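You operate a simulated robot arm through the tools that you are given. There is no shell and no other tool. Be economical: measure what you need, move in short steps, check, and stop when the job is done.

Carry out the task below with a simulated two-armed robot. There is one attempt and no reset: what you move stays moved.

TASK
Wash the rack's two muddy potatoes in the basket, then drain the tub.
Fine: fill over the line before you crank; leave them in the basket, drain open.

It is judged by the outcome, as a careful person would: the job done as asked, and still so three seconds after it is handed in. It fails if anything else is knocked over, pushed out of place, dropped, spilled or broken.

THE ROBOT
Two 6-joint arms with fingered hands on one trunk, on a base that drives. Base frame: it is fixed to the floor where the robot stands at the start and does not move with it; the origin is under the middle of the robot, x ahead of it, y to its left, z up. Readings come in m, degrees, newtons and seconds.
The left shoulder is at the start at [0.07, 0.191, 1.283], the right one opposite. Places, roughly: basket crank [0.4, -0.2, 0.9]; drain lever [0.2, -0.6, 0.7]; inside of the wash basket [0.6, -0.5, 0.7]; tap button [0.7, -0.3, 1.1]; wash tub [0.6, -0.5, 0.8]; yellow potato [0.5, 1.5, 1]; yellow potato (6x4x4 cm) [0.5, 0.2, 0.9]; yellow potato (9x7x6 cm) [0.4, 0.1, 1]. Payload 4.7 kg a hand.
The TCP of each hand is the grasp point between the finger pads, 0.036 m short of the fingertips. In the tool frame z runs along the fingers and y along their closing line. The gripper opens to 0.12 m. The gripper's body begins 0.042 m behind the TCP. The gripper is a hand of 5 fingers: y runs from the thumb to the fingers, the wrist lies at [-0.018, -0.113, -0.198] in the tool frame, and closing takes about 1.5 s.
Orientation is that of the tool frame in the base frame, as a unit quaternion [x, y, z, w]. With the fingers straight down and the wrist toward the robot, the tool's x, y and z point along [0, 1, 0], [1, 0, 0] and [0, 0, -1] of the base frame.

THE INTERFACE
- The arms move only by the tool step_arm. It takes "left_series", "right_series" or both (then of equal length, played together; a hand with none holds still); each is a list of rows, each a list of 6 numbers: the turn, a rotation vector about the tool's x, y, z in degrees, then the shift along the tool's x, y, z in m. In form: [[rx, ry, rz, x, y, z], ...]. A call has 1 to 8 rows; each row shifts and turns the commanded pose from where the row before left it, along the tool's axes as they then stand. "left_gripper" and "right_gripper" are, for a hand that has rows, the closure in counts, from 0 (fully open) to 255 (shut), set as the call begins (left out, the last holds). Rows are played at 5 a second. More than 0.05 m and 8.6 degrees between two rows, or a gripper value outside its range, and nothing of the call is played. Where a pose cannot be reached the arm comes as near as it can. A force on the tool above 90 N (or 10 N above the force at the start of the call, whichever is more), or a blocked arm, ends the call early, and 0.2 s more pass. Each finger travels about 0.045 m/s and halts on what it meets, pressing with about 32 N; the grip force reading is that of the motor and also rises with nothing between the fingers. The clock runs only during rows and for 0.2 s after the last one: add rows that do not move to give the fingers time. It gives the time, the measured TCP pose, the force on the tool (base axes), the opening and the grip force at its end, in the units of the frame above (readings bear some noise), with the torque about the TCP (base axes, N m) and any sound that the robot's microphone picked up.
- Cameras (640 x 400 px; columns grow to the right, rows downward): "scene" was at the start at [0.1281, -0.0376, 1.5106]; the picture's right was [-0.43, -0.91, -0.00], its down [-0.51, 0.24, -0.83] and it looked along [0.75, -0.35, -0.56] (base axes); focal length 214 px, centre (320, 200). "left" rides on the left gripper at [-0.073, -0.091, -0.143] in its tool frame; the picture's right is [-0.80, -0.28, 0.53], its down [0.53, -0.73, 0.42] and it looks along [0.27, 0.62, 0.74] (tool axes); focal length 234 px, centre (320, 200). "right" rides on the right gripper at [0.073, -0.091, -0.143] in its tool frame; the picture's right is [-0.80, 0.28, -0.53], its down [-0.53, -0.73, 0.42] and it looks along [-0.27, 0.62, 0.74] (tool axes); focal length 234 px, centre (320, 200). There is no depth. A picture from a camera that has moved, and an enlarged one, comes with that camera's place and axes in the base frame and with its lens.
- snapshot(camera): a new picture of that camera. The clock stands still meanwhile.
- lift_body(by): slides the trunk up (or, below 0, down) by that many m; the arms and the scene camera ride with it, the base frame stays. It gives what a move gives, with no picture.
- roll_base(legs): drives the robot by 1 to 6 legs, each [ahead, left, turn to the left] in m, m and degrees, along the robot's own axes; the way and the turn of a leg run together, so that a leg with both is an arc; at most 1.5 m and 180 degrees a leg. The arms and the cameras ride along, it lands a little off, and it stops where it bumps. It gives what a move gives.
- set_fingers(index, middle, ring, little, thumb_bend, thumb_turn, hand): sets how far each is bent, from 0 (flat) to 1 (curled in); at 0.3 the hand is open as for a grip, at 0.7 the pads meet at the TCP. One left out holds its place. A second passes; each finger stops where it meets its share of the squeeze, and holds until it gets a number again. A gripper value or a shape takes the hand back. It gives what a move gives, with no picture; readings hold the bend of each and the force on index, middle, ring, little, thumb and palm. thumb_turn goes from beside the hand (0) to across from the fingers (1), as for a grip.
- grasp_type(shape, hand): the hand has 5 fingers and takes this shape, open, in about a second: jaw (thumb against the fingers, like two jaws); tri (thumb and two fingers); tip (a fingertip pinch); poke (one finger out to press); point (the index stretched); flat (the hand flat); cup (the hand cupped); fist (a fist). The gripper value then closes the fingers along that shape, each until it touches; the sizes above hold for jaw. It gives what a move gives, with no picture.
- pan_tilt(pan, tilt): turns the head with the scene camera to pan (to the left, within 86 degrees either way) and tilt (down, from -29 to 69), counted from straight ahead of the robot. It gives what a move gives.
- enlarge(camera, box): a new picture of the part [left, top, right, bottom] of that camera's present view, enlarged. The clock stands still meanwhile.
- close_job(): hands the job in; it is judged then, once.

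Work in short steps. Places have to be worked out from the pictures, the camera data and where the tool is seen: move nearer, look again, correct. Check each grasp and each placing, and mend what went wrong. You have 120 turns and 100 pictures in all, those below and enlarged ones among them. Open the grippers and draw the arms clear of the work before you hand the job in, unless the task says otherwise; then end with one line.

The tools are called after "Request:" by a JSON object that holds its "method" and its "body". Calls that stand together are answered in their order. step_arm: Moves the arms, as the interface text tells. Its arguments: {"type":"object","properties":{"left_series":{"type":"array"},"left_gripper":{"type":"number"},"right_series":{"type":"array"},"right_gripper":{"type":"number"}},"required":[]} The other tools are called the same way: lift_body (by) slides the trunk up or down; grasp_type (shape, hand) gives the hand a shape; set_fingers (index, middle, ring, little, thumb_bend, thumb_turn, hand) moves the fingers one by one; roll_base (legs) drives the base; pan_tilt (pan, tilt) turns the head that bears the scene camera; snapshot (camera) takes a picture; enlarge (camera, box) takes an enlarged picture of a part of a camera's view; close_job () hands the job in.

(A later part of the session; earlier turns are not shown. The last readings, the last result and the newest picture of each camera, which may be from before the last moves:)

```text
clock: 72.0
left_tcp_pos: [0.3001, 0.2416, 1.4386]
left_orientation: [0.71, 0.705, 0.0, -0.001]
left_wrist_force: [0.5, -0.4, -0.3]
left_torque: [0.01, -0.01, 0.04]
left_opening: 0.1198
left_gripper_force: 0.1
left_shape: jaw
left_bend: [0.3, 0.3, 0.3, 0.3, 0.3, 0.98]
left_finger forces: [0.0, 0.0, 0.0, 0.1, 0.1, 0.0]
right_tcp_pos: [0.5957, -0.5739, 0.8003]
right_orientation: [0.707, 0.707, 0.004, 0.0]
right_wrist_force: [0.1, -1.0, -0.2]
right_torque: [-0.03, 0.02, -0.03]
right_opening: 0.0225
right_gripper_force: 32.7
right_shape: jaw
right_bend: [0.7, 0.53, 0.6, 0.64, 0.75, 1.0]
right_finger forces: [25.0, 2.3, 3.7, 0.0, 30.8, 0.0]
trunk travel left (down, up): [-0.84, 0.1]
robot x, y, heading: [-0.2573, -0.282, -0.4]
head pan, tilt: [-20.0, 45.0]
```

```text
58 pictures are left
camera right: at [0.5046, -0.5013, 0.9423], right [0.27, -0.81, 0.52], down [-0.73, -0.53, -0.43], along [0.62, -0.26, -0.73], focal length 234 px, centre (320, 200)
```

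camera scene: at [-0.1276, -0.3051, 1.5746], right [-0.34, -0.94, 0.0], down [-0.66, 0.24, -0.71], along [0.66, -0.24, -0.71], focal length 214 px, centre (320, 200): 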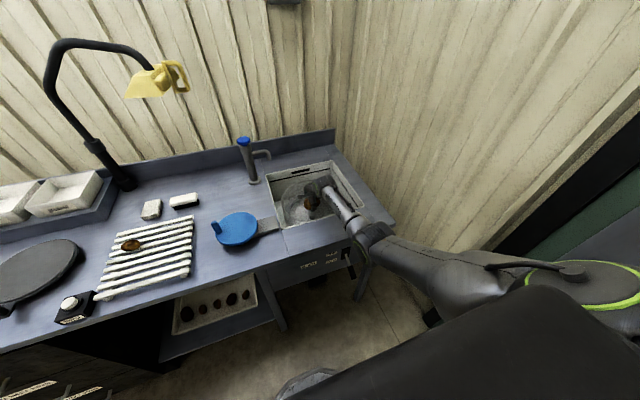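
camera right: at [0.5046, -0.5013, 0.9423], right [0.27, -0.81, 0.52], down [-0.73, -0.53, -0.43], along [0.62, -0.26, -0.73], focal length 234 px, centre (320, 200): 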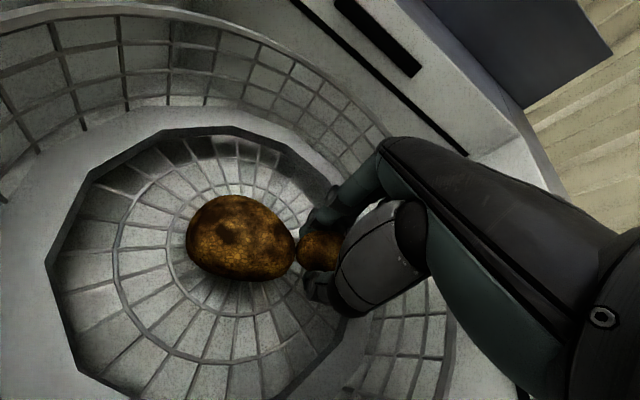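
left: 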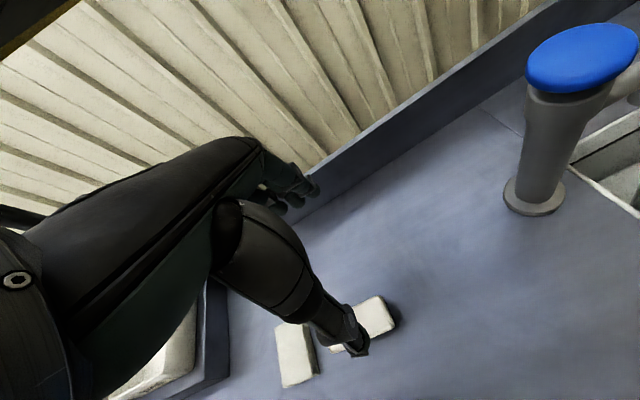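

Lower 1.5 cm more and release with a partial opening.

Request:
{"method": "step_arm", "body": {"right_series": [[0, 0, 0, 0, 0, 0.01], [0, 0, 0, 0, 0, 0.006]]}}

Request:
{"method": "step_arm", "body": {"right_series": [[0, 0, 0, 0, 0, 0], [0, 0, 0, 0, 0, 0], [0, 0, 0, 0, 0, 0], [0, 0, 0, 0, 0, 0], [0, 0, 0, 0, 0, 0]], "right_gripper": 90}}

Request:
{"method": "step_arm", "body": {"right_series": [[0, 0, 0, 0, 0, -0.02], [0, 0, 0, 0, 0, -0.03], [0, 0, 0, 0, 0, -0.04], [0, 0, 0, 0, 0, -0.04], [0, 0, 0, 0, 0, -0.04], [0, 0, 0, 0, 0, -0.04]]}}

Request:
{"method": "snapshot", "body": {"camera": "right"}}

```text
clock: 72.6
left_tcp_pos: [0.3001, 0.24, 1.4385]
left_orientation: [0.709, 0.705, 0.0, -0.001]
left_wrist_force: [0.2, 0.1, 0.2]
left_torque: [0.0, -0.03, 0.0]
left_opening: 0.1199
left_gripper_force: 0.0
left_shape: jaw
left_bend: [0.3, 0.3, 0.3, 0.3, 0.3, 0.98]
left_finger forces: [0.0, 0.1, 0.1, 0.0, 0.0, 0.0]
right_tcp_pos: [0.5893, -0.578, 0.7881]
right_orientation: [0.707, 0.707, 0.004, 0.0]
right_wrist_force: [0.0, 0.1, -0.2]
right_torque: [-0.02, 0.03, 0.01]
right_opening: 0.0227
right_gripper_force: 31.2
right_shape: jaw
right_bend: [0.7, 0.53, 0.6, 0.64, 0.75, 1.0]
right_finger forces: [25.1, 2.3, 3.7, 0.0, 30.8, 0.0]
right hand out of reach, approached as far as the arm can: row 1, 2
trunk travel left (down, up): [-0.84, 0.1]
robot x, y, heading: [-0.2606, -0.2803, -0.3]
head pan, tilt: [-20.0, 45.0]
```

```text
clock: 73.8
left_tcp_pos: [0.2998, 0.2411, 1.4391]
left_orientation: [0.71, 0.705, 0.0, 0.0]
left_wrist_force: [0.1, 0.7, 0.4]
left_torque: [0.02, -0.01, 0.04]
left_opening: 0.12
left_gripper_force: 0.1
left_shape: jaw
left_bend: [0.3, 0.3, 0.3, 0.3, 0.3, 0.98]
left_finger forces: [0.0, 0.2, 0.0, 0.0, 0.0, 0.0]
right_tcp_pos: [0.5899, -0.5792, 0.7894]
right_orientation: [0.708, 0.707, 0.003, 0.0]
right_wrist_force: [0.3, 0.0, -0.3]
right_torque: [0.06, 0.01, -0.03]
right_opening: 0.0772
right_gripper_force: 0.1
right_shape: jaw
right_bend: [0.28, 0.39, 0.36, 0.36, 0.63, 1.0]
right_finger forces: [0.0, 0.0, 0.0, 0.0, 0.0, 0.0]
trunk travel left (down, up): [-0.84, 0.1]
robot x, y, heading: [-0.2587, -0.2792, -0.2]
head pan, tilt: [-20.0, 45.0]
```

```text
clock: 75.2
left_tcp_pos: [0.2994, 0.2412, 1.4393]
left_orientation: [0.71, 0.705, 0.0, 0.0]
left_wrist_force: [-0.6, -0.2, -0.4]
left_torque: [0.01, -0.02, 0.01]
left_opening: 0.1199
left_gripper_force: 0.0
left_shape: jaw
left_bend: [0.3, 0.3, 0.3, 0.3, 0.3, 0.98]
left_finger forces: [0.0, 0.0, 0.0, 0.1, 0.0, 0.0]
right_tcp_pos: [0.5891, -0.5797, 0.9991]
right_orientation: [0.707, 0.707, 0.004, 0.0]
right_wrist_force: [-0.1, 0.1, -0.1]
right_torque: [0.03, 0.01, 0.0]
right_opening: 0.0775
right_gripper_force: 0.0
right_shape: jaw
right_bend: [0.28, 0.39, 0.36, 0.36, 0.63, 1.0]
right_finger forces: [0.0, 0.0, 0.0, 0.1, 0.0, 0.1]
trunk travel left (down, up): [-0.84, 0.1]
robot x, y, heading: [-0.2607, -0.2799, -0.4]
head pan, tilt: [-20.0, 45.0]
```

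```text
57 pictures are left
camera right: at [0.4973, -0.5062, 1.1419], right [0.27, -0.81, 0.52], down [-0.73, -0.53, -0.43], along [0.62, -0.26, -0.73], focal length 234 px, centre (320, 200)
```

right: 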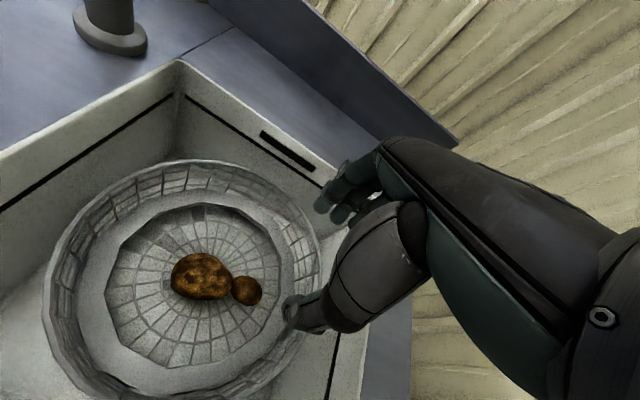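

Both potatoes are in the basket. Next the drain state and the tap: raise the hand, drive closer to the tap, and look at the lever.

Request:
{"method": "step_arm", "body": {"right_series": [[0, 0, 0, 0.02, -0.01, -0.04], [0, 0, 0, 0.03, -0.01, -0.04], [0, 0, 0, 0.03, -0.01, -0.04], [0, 0, 0, 0.03, -0.01, -0.04], [0, 0, 0, 0.03, -0.01, -0.04], [0, 0, 0, 0.02, 0, -0.04]], "right_gripper": 0}}

Request:
{"method": "pan_tilt", "body": {"pan": -35, "tilt": 50}}

Request:
{"method": "snapshot", "body": {"camera": "scene"}}

```text
refused: row 2 steps farther than a row can; nothing moved
```

```text
clock: 75.9
left_tcp_pos: [0.2998, 0.2421, 1.4398]
left_orientation: [0.71, 0.704, 0.001, -0.001]
left_wrist_force: [0.0, 0.0, -0.2]
left_torque: [-0.01, 0.01, 0.0]
left_opening: 0.1199
left_gripper_force: 0.0
left_shape: jaw
left_bend: [0.3, 0.3, 0.3, 0.3, 0.3, 0.98]
left_finger forces: [0.0, 0.0, 0.1, 0.0, 0.0, 0.0]
right_tcp_pos: [0.5897, -0.5791, 0.9991]
right_orientation: [0.708, 0.707, 0.004, 0.0]
right_wrist_force: [0.3, -1.0, -0.9]
right_torque: [0.02, -0.01, -0.01]
right_opening: 0.0778
right_gripper_force: 0.0
right_shape: jaw
right_bend: [0.28, 0.39, 0.36, 0.36, 0.63, 1.0]
right_finger forces: [0.0, 0.0, 0.0, 0.0, 0.1, 0.0]
trunk travel left (down, up): [-0.84, 0.1]
robot x, y, heading: [-0.264, -0.28, -0.2]
head pan, tilt: [-35.0, 50.0]
```

```text
56 pictures are left
camera scene: at [-0.148, -0.3253, 1.5678], right [-0.58, -0.82, 0.0], down [-0.62, 0.44, -0.64], along [0.52, -0.37, -0.77], focal length 214 px, centre (320, 200)
```

scene: 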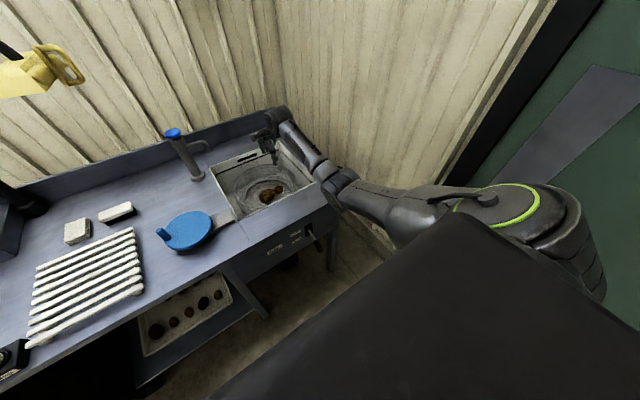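

Lever geometry: pivot ≈(0.31,−0.60,0.73), tip ≈(0.22,−0.60,0.66) – pointing down = closed. Now go for the tap.

Request:
{"method": "step_arm", "body": {"right_series": [[0, 0, 0, 0.015, -0.01, -0.04], [0, 0, 0, 0.02, -0.01, -0.04], [0, 0, 0, 0.02, -0.01, -0.04], [0, 0, 0, 0.02, -0.01, -0.04], [0, 0, 0, 0.02, -0.01, -0.04], [0, 0, 0, 0.02, 0, -0.04]], "right_gripper": 0}}

Request:
{"method": "roll_base", "body": {"legs": [[0.18, 0.08, 0]]}}

Request:
{"method": "grasp_type", "body": {"hand": "right", "shape": "poke"}}

Request:
{"method": "pan_tilt", "body": {"pan": -10, "tilt": 40}}

Request:
{"method": "snapshot", "body": {"camera": "scene"}}

Request:
{"method": "snapshot", "body": {"camera": "right"}}

```text
clock: 77.3
left_tcp_pos: [0.3004, 0.2431, 1.4386]
left_orientation: [0.709, 0.705, 0.0, 0.0]
left_wrist_force: [-1.0, 0.3, -0.2]
left_torque: [-0.01, 0.02, 0.03]
left_opening: 0.1199
left_gripper_force: 0.2
left_shape: jaw
left_bend: [0.3, 0.3, 0.3, 0.3, 0.3, 0.98]
left_finger forces: [0.0, 0.0, 0.0, 0.0, 0.0, 0.0]
right_tcp_pos: [0.5379, -0.4638, 1.2399]
right_orientation: [0.707, 0.707, 0.004, 0.001]
right_wrist_force: [-1.2, 0.6, -0.2]
right_torque: [-0.01, -0.01, 0.02]
right_opening: 0.1196
right_gripper_force: 0.1
right_shape: jaw
right_bend: [0.3, 0.3, 0.3, 0.3, 0.3, 0.98]
right_finger forces: [0.0, 0.0, 0.1, 0.0, 0.0, 0.1]
trunk travel left (down, up): [-0.84, 0.1]
robot x, y, heading: [-0.2591, -0.278, -0.3]
head pan, tilt: [-35.0, 50.0]
```

```text
clock: 78.9
left_tcp_pos: [0.4745, 0.3204, 1.4406]
left_orientation: [0.709, 0.705, 0.001, 0.001]
left_wrist_force: [-0.2, -0.1, -0.2]
left_torque: [0.05, -0.01, 0.04]
left_opening: 0.1198
left_gripper_force: 0.1
left_shape: jaw
left_bend: [0.3, 0.3, 0.3, 0.3, 0.3, 0.98]
left_finger forces: [0.0, 0.1, 0.1, 0.0, 0.1, 0.0]
right_tcp_pos: [0.7142, -0.3863, 1.2405]
right_orientation: [0.708, 0.707, 0.005, 0.0]
right_wrist_force: [-0.6, 0.5, 0.1]
right_torque: [0.0, -0.05, -0.03]
right_opening: 0.1199
right_gripper_force: 0.0
right_shape: jaw
right_bend: [0.3, 0.3, 0.3, 0.3, 0.3, 0.98]
right_finger forces: [0.0, 0.0, 0.0, 0.0, 0.1, 0.0]
trunk travel left (down, up): [-0.84, 0.1]
robot x, y, heading: [-0.0761, -0.2035, -0.4]
head pan, tilt: [-35.0, 50.0]
```

```text
clock: 79.8
left_tcp_pos: [0.4781, 0.3207, 1.4391]
left_orientation: [0.709, 0.705, 0.001, -0.001]
left_wrist_force: [0.4, -0.4, -0.4]
left_torque: [-0.04, -0.02, 0.02]
left_opening: 0.1196
left_gripper_force: 0.1
left_shape: jaw
left_bend: [0.3, 0.3, 0.3, 0.3, 0.3, 0.98]
left_finger forces: [0.0, 0.0, 0.0, 0.0, 0.1, 0.1]
right_tcp_pos: [0.7174, -0.3857, 1.2387]
right_orientation: [0.708, 0.707, 0.004, -0.001]
right_wrist_force: [-0.9, 0.7, 0.0]
right_torque: [-0.02, 0.03, 0.0]
right_opening: 0.0
right_gripper_force: 0.1
right_shape: poke
right_bend: [0.7, 0.7, 0.99, 0.99, 1.0, 1.0]
right_finger forces: [0.1, 0.1, 0.0, 0.1, 0.1, 0.1]
trunk travel left (down, up): [-0.84, 0.1]
robot x, y, heading: [-0.0826, -0.2048, -0.4]
head pan, tilt: [-35.0, 50.0]
```

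```text
clock: 80.7
left_tcp_pos: [0.4768, 0.3213, 1.4389]
left_orientation: [0.709, 0.705, 0.0, -0.001]
left_wrist_force: [0.2, -0.3, 0.1]
left_torque: [0.02, -0.03, -0.02]
left_opening: 0.1196
left_gripper_force: 0.1
left_shape: jaw
left_bend: [0.3, 0.3, 0.3, 0.3, 0.3, 0.98]
left_finger forces: [0.0, 0.0, 0.0, 0.0, 0.0, 0.0]
right_tcp_pos: [0.7178, -0.386, 1.239]
right_orientation: [0.707, 0.707, 0.004, 0.001]
right_wrist_force: [0.2, 0.1, 0.7]
right_torque: [-0.04, 0.04, 0.02]
right_opening: 0.0
right_gripper_force: 0.1
right_shape: poke
right_bend: [0.7, 0.7, 0.99, 0.99, 1.0, 1.0]
right_finger forces: [0.0, 0.0, 0.0, 0.1, 0.0, 0.0]
trunk travel left (down, up): [-0.84, 0.1]
robot x, y, heading: [-0.0801, -0.2037, -0.3]
head pan, tilt: [-10.0, 40.0]
```

```text
55 pictures are left
camera scene: at [0.0505, -0.217, 1.582], right [-0.18, -0.98, 0.0], down [-0.63, 0.12, -0.77], along [0.75, -0.14, -0.64], focal length 214 px, centre (320, 200)
```

scene: 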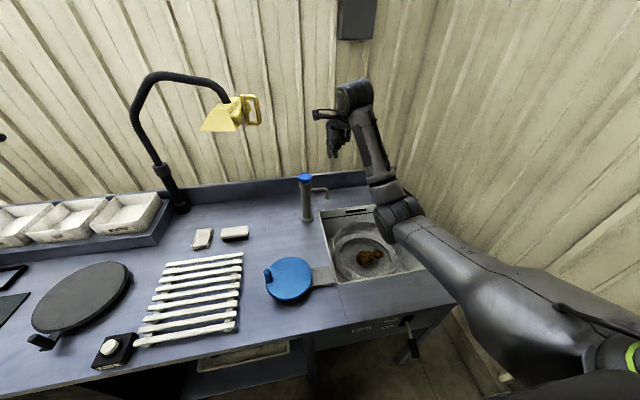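

```text
54 pictures are left
camera right: at [0.6253, -0.3131, 1.3814], right [0.28, -0.81, 0.52], down [-0.73, -0.53, -0.43], along [0.63, -0.26, -0.73], focal length 234 px, centre (320, 200)
```

right: 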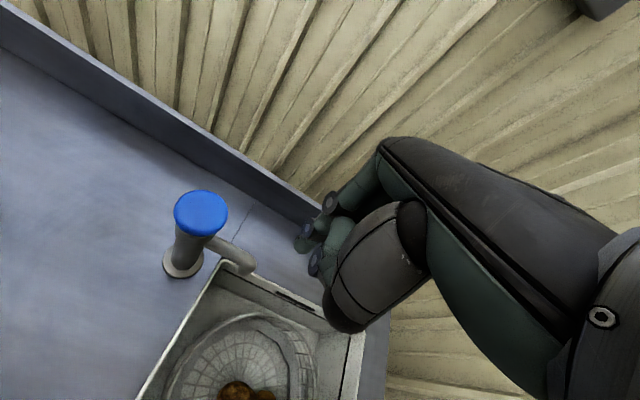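

Button confirmed at (0.741,−0.280,1.115). Move above it with the poking finger.

Request:
{"method": "step_arm", "body": {"right_series": [[0, 0, 0, 0.034, 0.008, 0], [0, 0, 0, 0.034, 0.008, 0], [0, 0, 0, 0.034, 0.007, 0], [0, 0, 0, 0, 0, 0.03], [0, 0, 0, 0, 0, 0.02]]}}

Request:
{"method": "enlarge", "body": {"camera": "scene", "box": [260, 80, 420, 230]}}

Request:
{"method": "snapshot", "body": {"camera": "right"}}

```text
clock: 81.9
left_tcp_pos: [0.477, 0.3202, 1.4385]
left_orientation: [0.709, 0.705, 0.001, -0.001]
left_wrist_force: [0.7, 0.3, -0.5]
left_torque: [0.03, 0.01, 0.02]
left_opening: 0.1197
left_gripper_force: 0.1
left_shape: jaw
left_bend: [0.3, 0.3, 0.3, 0.3, 0.3, 0.98]
left_finger forces: [0.0, 0.0, 0.0, 0.0, 0.1, 0.1]
right_tcp_pos: [0.7406, -0.2845, 1.19]
right_orientation: [0.708, 0.706, 0.005, 0.0]
right_wrist_force: [-0.4, -0.1, -0.6]
right_torque: [-0.01, 0.01, 0.01]
right_opening: 0.0002
right_gripper_force: 0.0
right_shape: poke
right_bend: [0.7, 0.7, 0.99, 0.99, 1.0, 1.0]
right_finger forces: [0.0, 0.0, 0.0, 0.0, 0.0, 0.1]
trunk travel left (down, up): [-0.84, 0.1]
robot x, y, heading: [-0.0789, -0.204, -0.5]
head pan, tilt: [-10.0, 40.0]
```

```text
2.67 times, centred on (340, 155) of scene
camera zoom: at [0.051, -0.2169, 1.582], right [-0.18, -0.98, 0.0], down [-0.63, 0.12, -0.77], along [0.75, -0.14, -0.64], focal length 572 px, centre (267, 320)
```

zoom: 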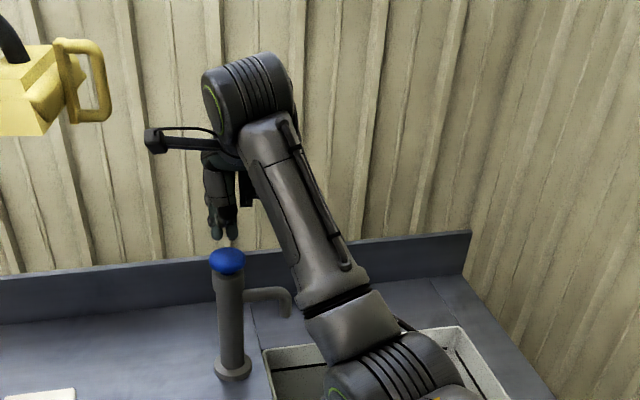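

```text
52 pictures are left
camera right: at [0.6495, -0.2102, 1.3315], right [0.27, -0.81, 0.52], down [-0.73, -0.53, -0.43], along [0.62, -0.26, -0.73], focal length 234 px, centre (320, 200)
```

right: 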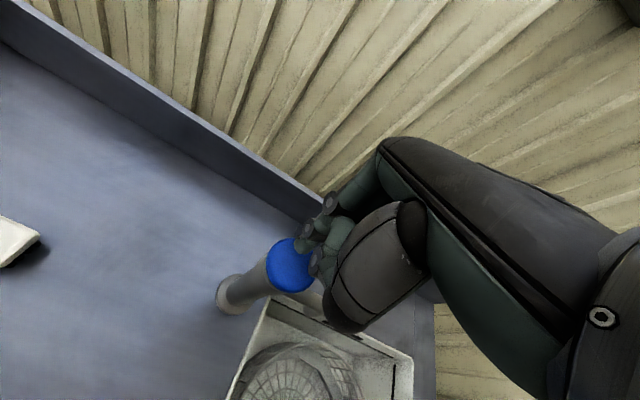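

Fingertips are right over the blue button. Press down in small steps until it yields.

Request:
{"method": "step_arm", "body": {"right_series": [[0, 0, 0, 0, 0, 0.015], [0, 0, 0, 0, 0, 0.01], [0, 0, 0, 0, 0, 0.01], [0, 0, 0, 0, 0, 0.008]]}}

```text
clock: 82.9
left_tcp_pos: [0.4732, 0.3196, 1.441]
left_orientation: [0.709, 0.705, 0.002, 0.001]
left_wrist_force: [-0.2, 0.2, -0.3]
left_torque: [-0.02, -0.01, 0.01]
left_opening: 0.1199
left_gripper_force: 0.0
left_shape: jaw
left_bend: [0.3, 0.3, 0.3, 0.3, 0.3, 0.98]
left_finger forces: [0.1, 0.1, 0.0, 0.1, 0.0, 0.1]
right_tcp_pos: [0.7395, -0.2825, 1.155]
right_orientation: [0.707, 0.707, 0.009, 0.006]
right_wrist_force: [10.1, -1.8, 32.1]
right_torque: [-0.47, -0.35, 0.11]
right_opening: 0.0001
right_gripper_force: 0.0
right_shape: poke
right_bend: [0.7, 0.7, 0.99, 0.99, 1.0, 1.0]
right_finger forces: [3.4, 28.7, 0.1, 0.1, 0.0, 0.1]
trunk travel left (down, up): [-0.84, 0.1]
robot x, y, heading: [-0.0801, -0.2006, -0.2]
head pan, tilt: [-10.0, 40.0]
heard: click
```

A click was heard. Release the button and look at the tub.

Request:
{"method": "step_arm", "body": {"right_series": [[0, 0, 0, 0, 0, -0.02], [0, 0, 0, 0, 0, -0.02]]}}

Request:
{"method": "pan_tilt", "body": {"pan": -30, "tilt": 48}}

Request:
{"method": "snapshot", "body": {"camera": "scene"}}

```text
clock: 83.5
left_tcp_pos: [0.4758, 0.3196, 1.4373]
left_orientation: [0.709, 0.706, 0.001, 0.0]
left_wrist_force: [-0.2, 0.0, -0.1]
left_torque: [0.02, -0.02, -0.01]
left_opening: 0.12
left_gripper_force: 0.1
left_shape: jaw
left_bend: [0.3, 0.3, 0.3, 0.3, 0.3, 0.98]
left_finger forces: [0.0, 0.0, 0.0, 0.1, 0.0, 0.0]
right_tcp_pos: [0.739, -0.2844, 1.1851]
right_orientation: [0.708, 0.707, 0.002, -0.002]
right_wrist_force: [-0.3, -0.1, -0.1]
right_torque: [-0.05, -0.04, 0.02]
right_opening: 0.0002
right_gripper_force: 0.0
right_shape: poke
right_bend: [0.7, 0.7, 0.99, 0.99, 1.0, 1.0]
right_finger forces: [0.1, 0.1, 0.0, 0.0, 0.0, 0.0]
trunk travel left (down, up): [-0.84, 0.1]
robot x, y, heading: [-0.083, -0.2027, -0.0]
head pan, tilt: [-10.0, 40.0]
```

```text
clock: 84.3
left_tcp_pos: [0.4773, 0.3207, 1.439]
left_orientation: [0.709, 0.705, 0.002, 0.0]
left_wrist_force: [0.9, -0.2, -0.3]
left_torque: [-0.01, 0.02, -0.02]
left_opening: 0.1198
left_gripper_force: 0.1
left_shape: jaw
left_bend: [0.3, 0.3, 0.3, 0.3, 0.3, 0.98]
left_finger forces: [0.0, 0.1, 0.1, 0.0, 0.0, 0.1]
right_tcp_pos: [0.7405, -0.2832, 1.1856]
right_orientation: [0.708, 0.706, 0.003, -0.001]
right_wrist_force: [-0.5, -0.9, -0.4]
right_torque: [0.01, 0.01, -0.03]
right_opening: 0.0001
right_gripper_force: 0.1
right_shape: poke
right_bend: [0.7, 0.7, 0.99, 0.99, 1.0, 1.0]
right_finger forces: [0.0, 0.0, 0.0, 0.0, 0.0, 0.1]
trunk travel left (down, up): [-0.84, 0.1]
robot x, y, heading: [-0.0807, -0.2009, -0.1]
head pan, tilt: [-30.0, 48.0]
```

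```text
51 pictures are left
camera scene: at [0.0352, -0.2412, 1.5705], right [-0.5, -0.86, 0.0], down [-0.64, 0.37, -0.67], along [0.58, -0.34, -0.74], focal length 214 px, centre (320, 200)
```

scene: 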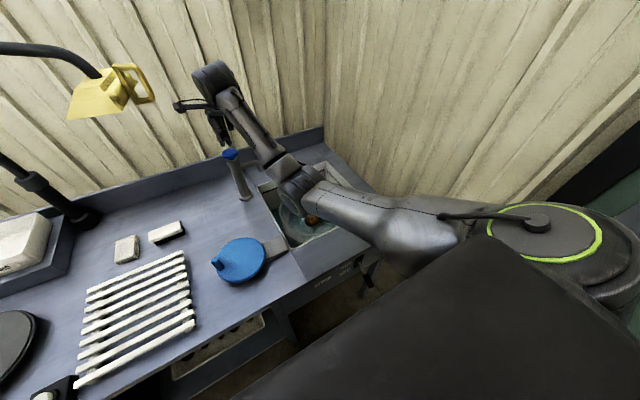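

Request:
{"method": "enlarge", "body": {"camera": "scene", "box": [220, 140, 370, 270]}}

Request:
{"method": "snapshot", "body": {"camera": "right"}}

```text
3.08 times, centred on (295, 205) of scene
camera zoom: at [0.0352, -0.2412, 1.5705], right [-0.5, -0.86, 0.0], down [-0.64, 0.37, -0.67], along [0.58, -0.34, -0.74], focal length 660 px, centre (397, 185)
```

zoom: 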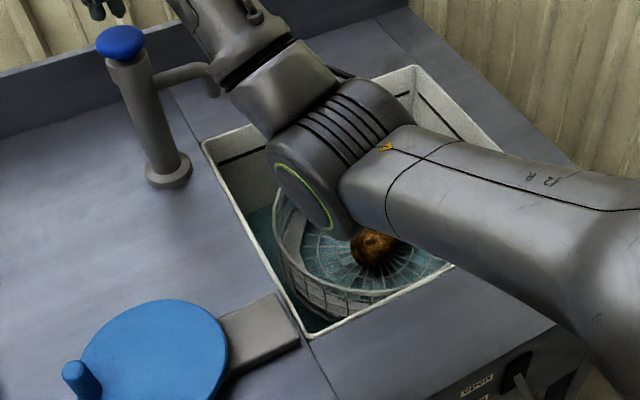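

```text
49 pictures are left
camera right: at [0.6489, -0.2106, 1.329], right [0.28, -0.81, 0.52], down [-0.73, -0.53, -0.43], along [0.62, -0.26, -0.73], focal length 234 px, centre (320, 200)
```

right: 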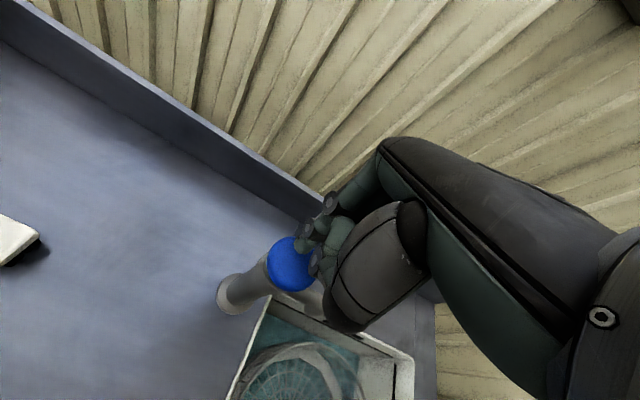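

Water has entered. Wait a second and compare to see if it keeps flowing.

Request:
{"method": "step_arm", "body": {"right_series": [[0, 0, 0, 0, 0, 0], [0, 0, 0, 0, 0, 0], [0, 0, 0, 0, 0, 0], [0, 0, 0, 0, 0, 0], [0, 0, 0, 0, 0, 0]]}}

Request:
{"method": "enlarge", "body": {"camera": "scene", "box": [220, 140, 370, 270]}}

```text
clock: 85.5
left_tcp_pos: [0.4765, 0.3206, 1.4394]
left_orientation: [0.709, 0.705, 0.001, 0.0]
left_wrist_force: [0.3, 0.1, 0.6]
left_torque: [0.03, 0.02, 0.02]
left_opening: 0.1201
left_gripper_force: 0.0
left_shape: jaw
left_bend: [0.3, 0.3, 0.3, 0.3, 0.3, 0.98]
left_finger forces: [0.1, 0.0, 0.0, 0.0, 0.1, 0.1]
right_tcp_pos: [0.7399, -0.2833, 1.1872]
right_orientation: [0.708, 0.706, 0.004, 0.001]
right_wrist_force: [0.3, -0.6, 0.0]
right_torque: [0.01, 0.01, 0.01]
right_opening: 0.0
right_gripper_force: 0.0
right_shape: poke
right_bend: [0.7, 0.7, 0.99, 0.99, 1.0, 1.0]
right_finger forces: [0.0, 0.1, 0.1, 0.0, 0.0, 0.0]
trunk travel left (down, up): [-0.84, 0.1]
robot x, y, heading: [-0.0819, -0.2043, -0.5]
head pan, tilt: [-30.0, 48.0]
```

```text
3.08 times, centred on (295, 205) of scene
camera zoom: at [0.0352, -0.2412, 1.5705], right [-0.51, -0.86, 0.0], down [-0.64, 0.38, -0.67], along [0.58, -0.34, -0.74], focal length 660 px, centre (397, 185)
```

zoom: 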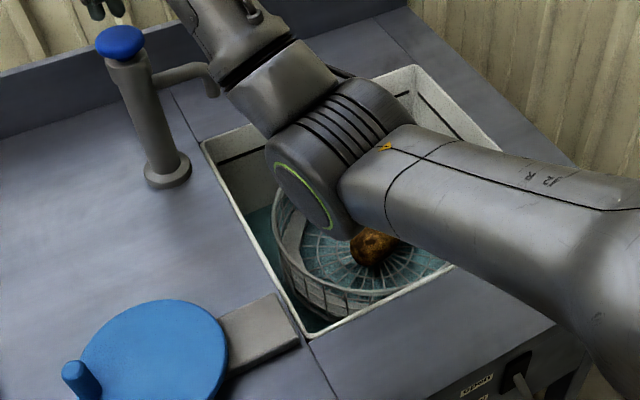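

Level is steady — water comes per press (or while held). Press again the same way and check.

Request:
{"method": "step_arm", "body": {"right_series": [[0, 0, 0, 0, 0, 0.015], [0, 0, 0, 0, 0, 0.01], [0, 0, 0, 0, 0, 0.01], [0, 0, 0, 0, 0, -0.015], [0, 0, 0, 0, 0, -0.02]]}}

Request:
{"method": "enlarge", "body": {"camera": "scene", "box": [220, 140, 370, 270]}}

```text
clock: 86.7
left_tcp_pos: [0.4765, 0.3202, 1.4393]
left_orientation: [0.709, 0.706, 0.0, -0.001]
left_wrist_force: [-0.4, 0.0, 0.8]
left_torque: [-0.01, 0.0, 0.0]
left_opening: 0.1199
left_gripper_force: 0.1
left_shape: jaw
left_bend: [0.3, 0.3, 0.3, 0.3, 0.3, 0.98]
left_finger forces: [0.0, 0.0, 0.1, 0.1, 0.0, 0.1]
right_tcp_pos: [0.7396, -0.2824, 1.186]
right_orientation: [0.708, 0.706, 0.003, 0.0]
right_wrist_force: [-0.2, -0.5, -0.2]
right_torque: [0.0, -0.04, 0.0]
right_opening: 0.0
right_gripper_force: 0.1
right_shape: poke
right_bend: [0.7, 0.7, 0.99, 0.99, 1.0, 1.0]
right_finger forces: [0.0, 0.1, 0.0, 0.0, 0.0, 0.0]
trunk travel left (down, up): [-0.84, 0.1]
robot x, y, heading: [-0.0801, -0.2014, -0.4]
head pan, tilt: [-30.0, 48.0]
heard: click
```

```text
3.08 times, centred on (295, 205) of scene
camera zoom: at [0.0349, -0.241, 1.5704], right [-0.5, -0.86, 0.0], down [-0.64, 0.38, -0.67], along [0.58, -0.34, -0.74], focal length 660 px, centre (397, 185)
```

zoom: 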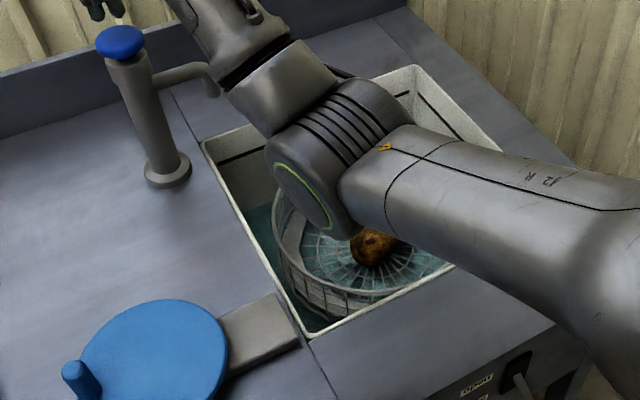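

Request:
{"method": "step_arm", "body": {"right_series": [[0, 0, 0, 0, 0, 0], [0, 0, 0, 0, 0, 0], [0, 0, 0, 0, 0, 0], [0, 0, 0, 0, 0, 0], [0, 0, 0, 0, 0, 0], [0, 0, 0, 0, 0, 0], [0, 0, 0, 0, 0, 0], [0, 0, 0, 0, 0, 0]]}}

Request:
{"method": "enlarge", "body": {"camera": "scene", "box": [220, 140, 370, 270]}}

Request:
{"method": "snapshot", "body": {"camera": "right"}}

```text
clock: 88.5
left_tcp_pos: [0.4778, 0.3207, 1.438]
left_orientation: [0.708, 0.706, 0.001, -0.001]
left_wrist_force: [-0.1, -0.2, -0.4]
left_torque: [0.02, 0.02, -0.02]
left_opening: 0.1197
left_gripper_force: 0.0
left_shape: jaw
left_bend: [0.3, 0.3, 0.3, 0.3, 0.3, 0.98]
left_finger forces: [0.0, 0.0, 0.1, 0.0, 0.0, 0.0]
right_tcp_pos: [0.7411, -0.2827, 1.1869]
right_orientation: [0.707, 0.707, 0.005, 0.001]
right_wrist_force: [-0.3, -0.1, -1.0]
right_torque: [-0.04, -0.02, -0.03]
right_opening: 0.0
right_gripper_force: 0.0
right_shape: poke
right_bend: [0.7, 0.7, 0.99, 0.99, 1.0, 1.0]
right_finger forces: [0.0, 0.1, 0.1, 0.0, 0.0, 0.0]
trunk travel left (down, up): [-0.84, 0.1]
robot x, y, heading: [-0.0802, -0.204, -0.1]
head pan, tilt: [-30.0, 48.0]
```

```text
3.08 times, centred on (295, 205) of scene
camera zoom: at [0.0351, -0.2412, 1.5705], right [-0.51, -0.86, 0.0], down [-0.64, 0.38, -0.67], along [0.58, -0.34, -0.74], focal length 660 px, centre (397, 185)
```

zoom: 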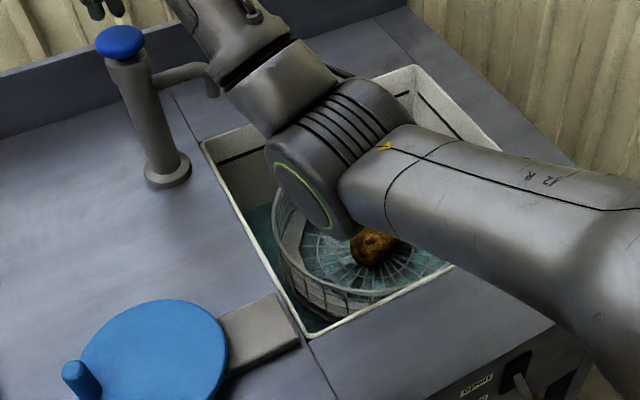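

```text
45 pictures are left
camera right: at [0.6489, -0.2104, 1.3293], right [0.28, -0.81, 0.52], down [-0.73, -0.53, -0.43], along [0.62, -0.26, -0.73], focal length 234 px, centre (320, 200)
```

right: 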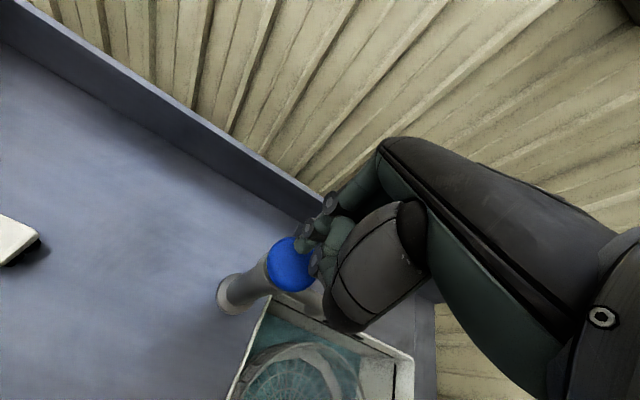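

Water flows only while the button is held, it seems. Hold it ~1.5 s and check the level.

Request:
{"method": "step_arm", "body": {"right_series": [[0, 0, 0, 0, 0, 0.02], [0, 0, 0, 0, 0, 0.015], [0, 0, 0, 0, 0, 0.003], [0, 0, 0, 0, 0, 0], [0, 0, 0, 0, 0, 0], [0, 0, 0, 0, 0, 0], [0, 0, 0, 0, 0, 0], [0, 0, 0, 0, 0, 0]]}}

Request:
{"method": "enlarge", "body": {"camera": "scene", "box": [220, 140, 370, 270]}}

```text
clock: 90.3
left_tcp_pos: [0.4744, 0.3217, 1.44]
left_orientation: [0.709, 0.705, 0.002, 0.001]
left_wrist_force: [-0.9, -0.5, 0.1]
left_torque: [-0.02, 0.01, -0.01]
left_opening: 0.1198
left_gripper_force: 0.1
left_shape: jaw
left_bend: [0.3, 0.3, 0.3, 0.3, 0.3, 0.98]
left_finger forces: [0.1, 0.0, 0.1, 0.0, 0.0, 0.1]
right_tcp_pos: [0.7387, -0.2838, 1.1547]
right_orientation: [0.707, 0.707, 0.008, 0.005]
right_wrist_force: [11.6, -3.3, 35.6]
right_torque: [-0.46, -0.39, 0.09]
right_opening: 0.0001
right_gripper_force: 0.0
right_shape: poke
right_bend: [0.7, 0.7, 0.99, 0.99, 1.0, 1.0]
right_finger forces: [10.0, 25.7, 0.0, 0.0, 0.0, 0.0]
trunk travel left (down, up): [-0.84, 0.1]
robot x, y, heading: [-0.0766, -0.205, -0.6]
head pan, tilt: [-30.0, 48.0]
heard: click
```

```text
3.08 times, centred on (295, 205) of scene
camera zoom: at [0.0312, -0.2414, 1.5709], right [-0.51, -0.86, 0.0], down [-0.64, 0.38, -0.67], along [0.58, -0.34, -0.74], focal length 660 px, centre (397, 185)
```

zoom: 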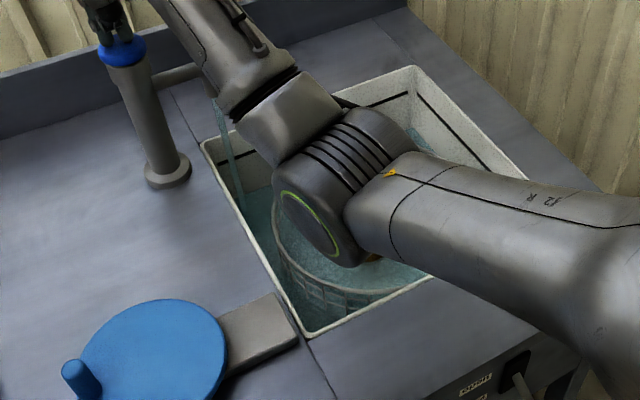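

Water streams while held and rises well. Hold another second and check.

Request:
{"method": "step_arm", "body": {"right_series": [[0, 0, 0, 0, 0, 0], [0, 0, 0, 0, 0, 0], [0, 0, 0, 0, 0, 0], [0, 0, 0, 0, 0, 0]]}}

Request:
{"method": "enlarge", "body": {"camera": "scene", "box": [220, 140, 370, 270]}}

```text
clock: 91.3
left_tcp_pos: [0.4724, 0.3204, 1.4411]
left_orientation: [0.709, 0.705, 0.001, 0.0]
left_wrist_force: [-0.2, -0.4, 0.3]
left_torque: [-0.03, 0.0, -0.04]
left_opening: 0.1196
left_gripper_force: 0.1
left_shape: jaw
left_bend: [0.3, 0.3, 0.3, 0.3, 0.3, 0.98]
left_finger forces: [0.0, 0.1, 0.0, 0.1, 0.0, 0.0]
right_tcp_pos: [0.7384, -0.2823, 1.1536]
right_orientation: [0.707, 0.707, 0.008, 0.005]
right_wrist_force: [11.3, -5.6, 36.4]
right_torque: [-0.48, -0.4, 0.12]
right_opening: 0.0
right_gripper_force: 0.2
right_shape: poke
right_bend: [0.7, 0.7, 0.99, 0.99, 1.0, 1.0]
right_finger forces: [10.4, 25.4, 0.0, 0.0, 0.0, 0.0]
trunk travel left (down, up): [-0.84, 0.1]
robot x, y, heading: [-0.0801, -0.2012, -0.3]
head pan, tilt: [-30.0, 48.0]
```

```text
3.08 times, centred on (295, 205) of scene
camera zoom: at [0.0312, -0.2416, 1.5709], right [-0.51, -0.86, 0.0], down [-0.64, 0.38, -0.67], along [0.58, -0.34, -0.74], focal length 660 px, centre (397, 185)
```

zoom: 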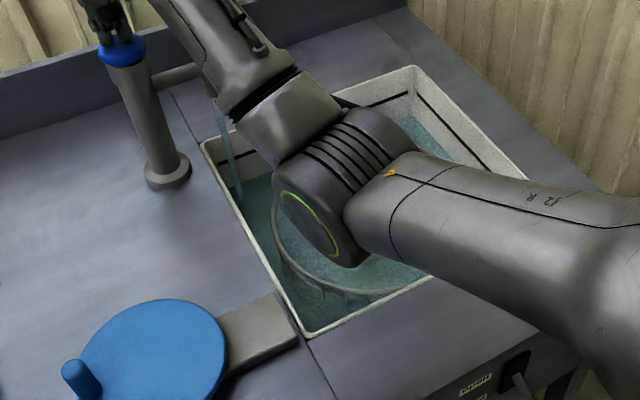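

Close to the line now. Hold ~0.8 s more.

Request:
{"method": "step_arm", "body": {"right_series": [[0, 0, 0, 0, 0, 0], [0, 0, 0, 0, 0, 0], [0, 0, 0, 0, 0, 0]]}}

Request:
{"method": "enlarge", "body": {"camera": "scene", "box": [220, 140, 370, 270]}}

```text
clock: 92.1
left_tcp_pos: [0.4728, 0.3203, 1.4403]
left_orientation: [0.708, 0.706, 0.001, 0.001]
left_wrist_force: [-0.1, 0.0, 0.4]
left_torque: [0.0, -0.01, -0.01]
left_opening: 0.1198
left_gripper_force: 0.0
left_shape: jaw
left_bend: [0.3, 0.3, 0.3, 0.3, 0.3, 0.98]
left_finger forces: [0.1, 0.1, 0.0, 0.0, 0.0, 0.1]
right_tcp_pos: [0.7377, -0.2837, 1.1535]
right_orientation: [0.707, 0.707, 0.008, 0.004]
right_wrist_force: [12.0, -4.0, 35.6]
right_torque: [-0.48, -0.37, 0.09]
right_opening: 0.0
right_gripper_force: 0.1
right_shape: poke
right_bend: [0.7, 0.7, 0.99, 0.99, 1.0, 1.0]
right_finger forces: [10.6, 25.5, 0.0, 0.0, 0.1, 0.1]
trunk travel left (down, up): [-0.84, 0.1]
robot x, y, heading: [-0.0815, -0.2021, -0.2]
head pan, tilt: [-30.0, 48.0]
```

```text
3.08 times, centred on (295, 205) of scene
camera zoom: at [0.0312, -0.2417, 1.5709], right [-0.51, -0.86, 0.0], down [-0.64, 0.38, -0.67], along [0.58, -0.34, -0.74], focal length 660 px, centre (397, 185)
```

zoom: 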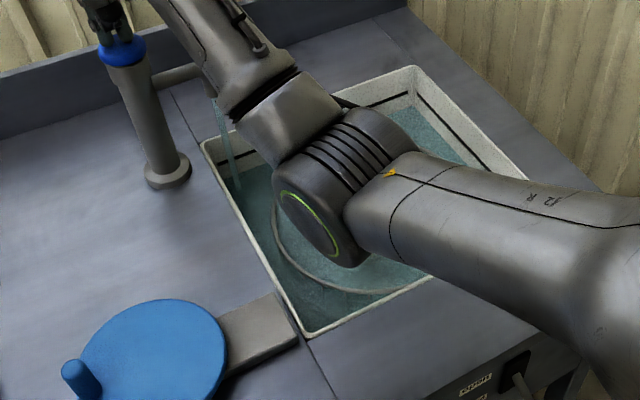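

Still just under the line. Another ~0.8 s.

Request:
{"method": "step_arm", "body": {"right_series": [[0, 0, 0, 0, 0, 0], [0, 0, 0, 0, 0, 0], [0, 0, 0, 0, 0, 0]]}}

Request:
{"method": "enlarge", "body": {"camera": "scene", "box": [260, 150, 360, 220]}}

```text
clock: 92.9
left_tcp_pos: [0.4734, 0.321, 1.4403]
left_orientation: [0.709, 0.705, 0.001, 0.001]
left_wrist_force: [-0.2, 0.0, 0.3]
left_torque: [-0.02, 0.02, -0.04]
left_opening: 0.1198
left_gripper_force: 0.0
left_shape: jaw
left_bend: [0.3, 0.3, 0.3, 0.3, 0.3, 0.98]
left_finger forces: [0.1, 0.1, 0.0, 0.1, 0.1, 0.0]
right_tcp_pos: [0.739, -0.2833, 1.1552]
right_orientation: [0.707, 0.707, 0.008, 0.004]
right_wrist_force: [10.9, -6.0, 36.0]
right_torque: [-0.52, -0.4, 0.1]
right_opening: 0.0001
right_gripper_force: 0.1
right_shape: poke
right_bend: [0.7, 0.7, 0.99, 0.99, 1.0, 1.0]
right_finger forces: [10.6, 25.5, 0.0, 0.1, 0.1, 0.0]
trunk travel left (down, up): [-0.84, 0.1]
robot x, y, heading: [-0.0781, -0.2001, -0.5]
head pan, tilt: [-30.0, 48.0]
```

```text
5.71 times, centred on (310, 185) of scene
camera zoom: at [0.0312, -0.2417, 1.5709], right [-0.51, -0.86, 0.0], down [-0.64, 0.38, -0.67], along [0.58, -0.34, -0.74], focal length 1226 px, centre (377, 286)
```

zoom: 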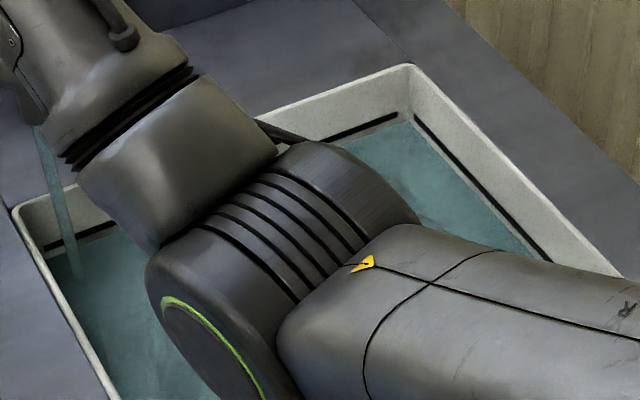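

Just touching the line. ~0.8 s more to get clearly over it (well below the rim).

Request:
{"method": "step_arm", "body": {"right_series": [[0, 0, 0, 0, 0, 0], [0, 0, 0, 0, 0, 0], [0, 0, 0, 0, 0, 0]]}}

Request:
{"method": "enlarge", "body": {"camera": "scene", "box": [260, 150, 360, 220]}}

```text
clock: 93.7
left_tcp_pos: [0.4744, 0.3213, 1.4397]
left_orientation: [0.709, 0.705, 0.002, 0.001]
left_wrist_force: [0.3, 0.8, -0.1]
left_torque: [0.0, -0.02, 0.01]
left_opening: 0.1198
left_gripper_force: 0.0
left_shape: jaw
left_bend: [0.3, 0.3, 0.3, 0.3, 0.3, 0.98]
left_finger forces: [0.0, 0.0, 0.1, 0.0, 0.0, 0.0]
right_tcp_pos: [0.7387, -0.2837, 1.1537]
right_orientation: [0.707, 0.707, 0.01, 0.004]
right_wrist_force: [10.8, -5.6, 36.0]
right_torque: [-0.5, -0.39, 0.09]
right_opening: 0.0
right_gripper_force: 0.0
right_shape: poke
right_bend: [0.7, 0.7, 0.99, 0.99, 1.0, 1.0]
right_finger forces: [10.7, 25.5, 0.0, 0.0, 0.1, 0.0]
trunk travel left (down, up): [-0.84, 0.1]
robot x, y, heading: [-0.0822, -0.2015, -0.2]
head pan, tilt: [-30.0, 48.0]
```

```text
5.71 times, centred on (310, 185) of scene
camera zoom: at [0.0312, -0.2417, 1.5709], right [-0.51, -0.86, 0.0], down [-0.64, 0.38, -0.67], along [0.58, -0.34, -0.74], focal length 1226 px, centre (377, 286)
```

zoom: 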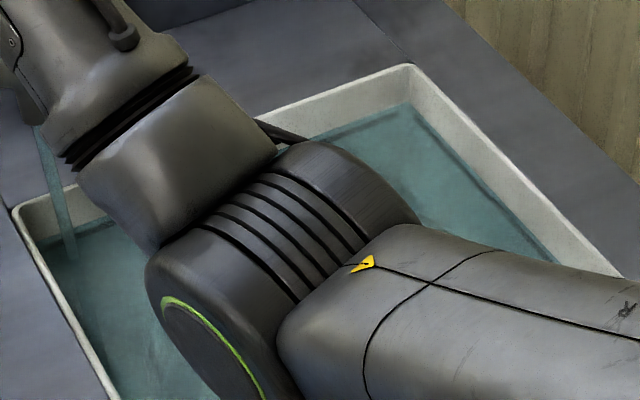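

The water now covers the line. Release the button promptly.

Request:
{"method": "step_arm", "body": {"right_series": [[0, 0, 0, 0, 0, -0.04], [0, 0, 0, 0, 0, -0.04]]}}

Request:
{"method": "enlarge", "body": {"camera": "scene", "box": [220, 140, 370, 270]}}

```text
clock: 94.3
left_tcp_pos: [0.4744, 0.3208, 1.4398]
left_orientation: [0.709, 0.705, 0.001, -0.001]
left_wrist_force: [-0.2, 0.2, 0.6]
left_torque: [-0.02, -0.04, -0.03]
left_opening: 0.1198
left_gripper_force: 0.0
left_shape: jaw
left_bend: [0.3, 0.3, 0.3, 0.3, 0.3, 0.98]
left_finger forces: [0.0, 0.0, 0.1, 0.0, 0.0, 0.1]
right_tcp_pos: [0.7374, -0.284, 1.2273]
right_orientation: [0.708, 0.707, 0.002, 0.0]
right_wrist_force: [-0.6, 0.2, -0.8]
right_torque: [0.0, -0.01, -0.02]
right_opening: 0.0001
right_gripper_force: 0.0
right_shape: poke
right_bend: [0.7, 0.7, 0.99, 0.99, 1.0, 1.0]
right_finger forces: [0.1, 0.1, 0.0, 0.1, 0.0, 0.1]
trunk travel left (down, up): [-0.84, 0.1]
robot x, y, heading: [-0.082, -0.206, -0.4]
head pan, tilt: [-30.0, 48.0]
```

```text
3.08 times, centred on (295, 205) of scene
camera zoom: at [0.033, -0.241, 1.5704], right [-0.5, -0.86, 0.0], down [-0.64, 0.38, -0.67], along [0.58, -0.34, -0.74], focal length 660 px, centre (397, 185)
```

zoom: 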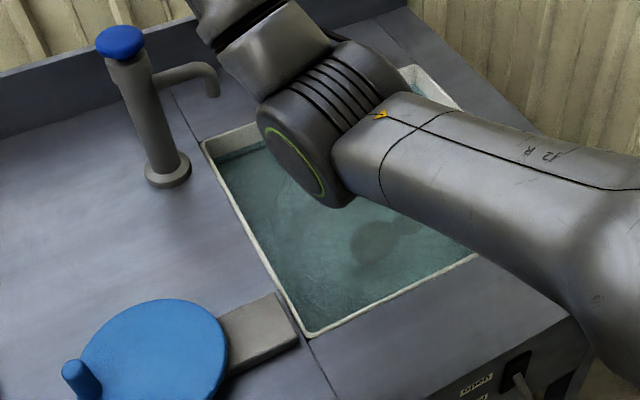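

Tap off, water steady just above the line and the lever still "closed". Now the crank: knob top ≈(0.446,−0.121,0.985), wheel centre ≈(0.44,−0.19). Back the base off and open the hand to jaw.

Request:
{"method": "roll_base", "body": {"legs": [[-0.22, 0, 0], [0, 0.16, 0]]}}

Request:
{"method": "grasp_type", "body": {"hand": "right", "shape": "jaw"}}

Request:
{"method": "pan_tilt", "body": {"pan": -15, "tilt": 45}}

Request:
{"method": "snapshot", "body": {"camera": "scene"}}

Request:
{"method": "snapshot", "body": {"camera": "right"}}

```text
clock: 97.0
left_tcp_pos: [0.2555, 0.4788, 1.4404]
left_orientation: [0.709, 0.705, 0.002, -0.001]
left_wrist_force: [0.6, -1.0, 0.3]
left_torque: [0.03, 0.03, -0.02]
left_opening: 0.1197
left_gripper_force: 0.2
left_shape: jaw
left_bend: [0.3, 0.3, 0.3, 0.3, 0.3, 0.98]
left_finger forces: [0.0, 0.0, 0.1, 0.1, 0.1, 0.0]
right_tcp_pos: [0.5195, -0.1252, 1.2274]
right_orientation: [0.707, 0.707, 0.004, 0.0]
right_wrist_force: [-0.1, 0.1, 0.0]
right_torque: [0.03, 0.0, 0.01]
right_opening: 0.0001
right_gripper_force: 0.1
right_shape: poke
right_bend: [0.7, 0.7, 0.99, 0.99, 1.0, 1.0]
right_finger forces: [0.1, 0.0, 0.1, 0.0, 0.1, 0.1]
trunk travel left (down, up): [-0.84, 0.1]
robot x, y, heading: [-0.3014, -0.0399, -0.2]
head pan, tilt: [-30.0, 48.0]
```

```text
clock: 98.0
left_tcp_pos: [0.2563, 0.4819, 1.4391]
left_orientation: [0.709, 0.706, 0.0, 0.0]
left_wrist_force: [-0.1, -0.4, -0.1]
left_torque: [-0.02, 0.0, -0.02]
left_opening: 0.12
left_gripper_force: 0.0
left_shape: jaw
left_bend: [0.3, 0.3, 0.3, 0.3, 0.3, 0.98]
left_finger forces: [0.0, 0.1, 0.0, 0.1, 0.1, 0.1]
right_tcp_pos: [0.5198, -0.1226, 1.228]
right_orientation: [0.708, 0.707, 0.003, 0.001]
right_wrist_force: [-0.2, 1.1, 0.2]
right_torque: [-0.04, 0.03, -0.01]
right_opening: 0.1196
right_gripper_force: 0.1
right_shape: jaw
right_bend: [0.3, 0.3, 0.3, 0.3, 0.3, 0.98]
right_finger forces: [0.0, 0.0, 0.0, 0.0, 0.1, 0.1]
trunk travel left (down, up): [-0.84, 0.1]
robot x, y, heading: [-0.3017, -0.0413, -0.1]
head pan, tilt: [-30.0, 48.0]
```

```text
clock: 98.7
left_tcp_pos: [0.256, 0.4816, 1.4383]
left_orientation: [0.709, 0.705, 0.001, -0.001]
left_wrist_force: [0.2, 0.5, 0.5]
left_torque: [0.01, 0.01, 0.01]
left_opening: 0.1199
left_gripper_force: 0.1
left_shape: jaw
left_bend: [0.3, 0.3, 0.3, 0.3, 0.3, 0.98]
left_finger forces: [0.0, 0.0, 0.1, 0.1, 0.0, 0.0]
right_tcp_pos: [0.5192, -0.1236, 1.2275]
right_orientation: [0.707, 0.707, 0.004, 0.001]
right_wrist_force: [0.8, -0.7, -0.3]
right_torque: [0.01, 0.0, -0.03]
right_opening: 0.12
right_gripper_force: 0.0
right_shape: jaw
right_bend: [0.3, 0.3, 0.3, 0.3, 0.3, 0.98]
right_finger forces: [0.1, 0.0, 0.0, 0.0, 0.1, 0.0]
trunk travel left (down, up): [-0.84, 0.1]
robot x, y, heading: [-0.3016, -0.042, -0.1]
head pan, tilt: [-15.0, 45.0]
```

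```text
38 pictures are left
camera scene: at [-0.175, -0.063, 1.5747], right [-0.26, -0.96, 0.0], down [-0.68, 0.19, -0.71], along [0.68, -0.19, -0.71], focal length 214 px, centre (320, 200)
```

scene: 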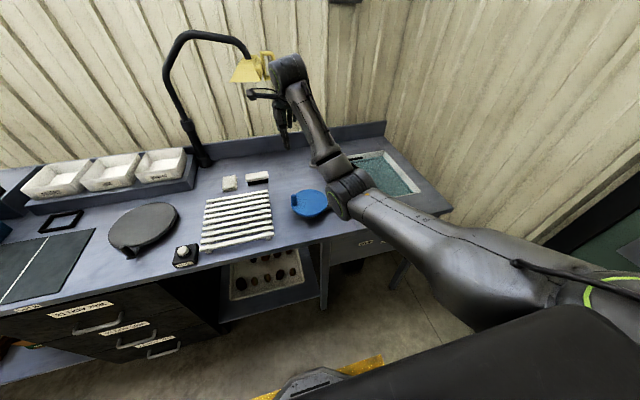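

```text
37 pictures are left
camera right: at [0.4282, -0.0501, 1.3705], right [0.28, -0.81, 0.52], down [-0.73, -0.53, -0.43], along [0.63, -0.26, -0.73], focal length 234 px, centre (320, 200)
```

right: 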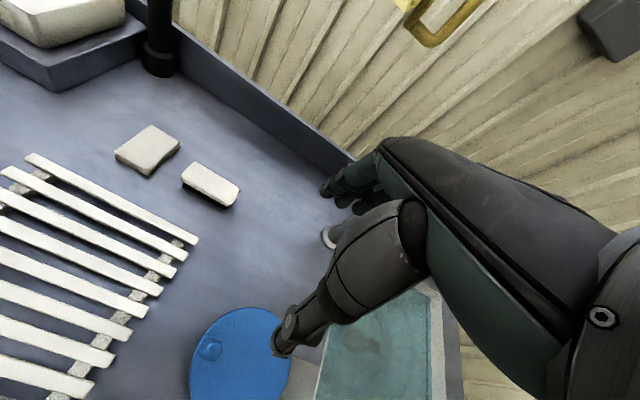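

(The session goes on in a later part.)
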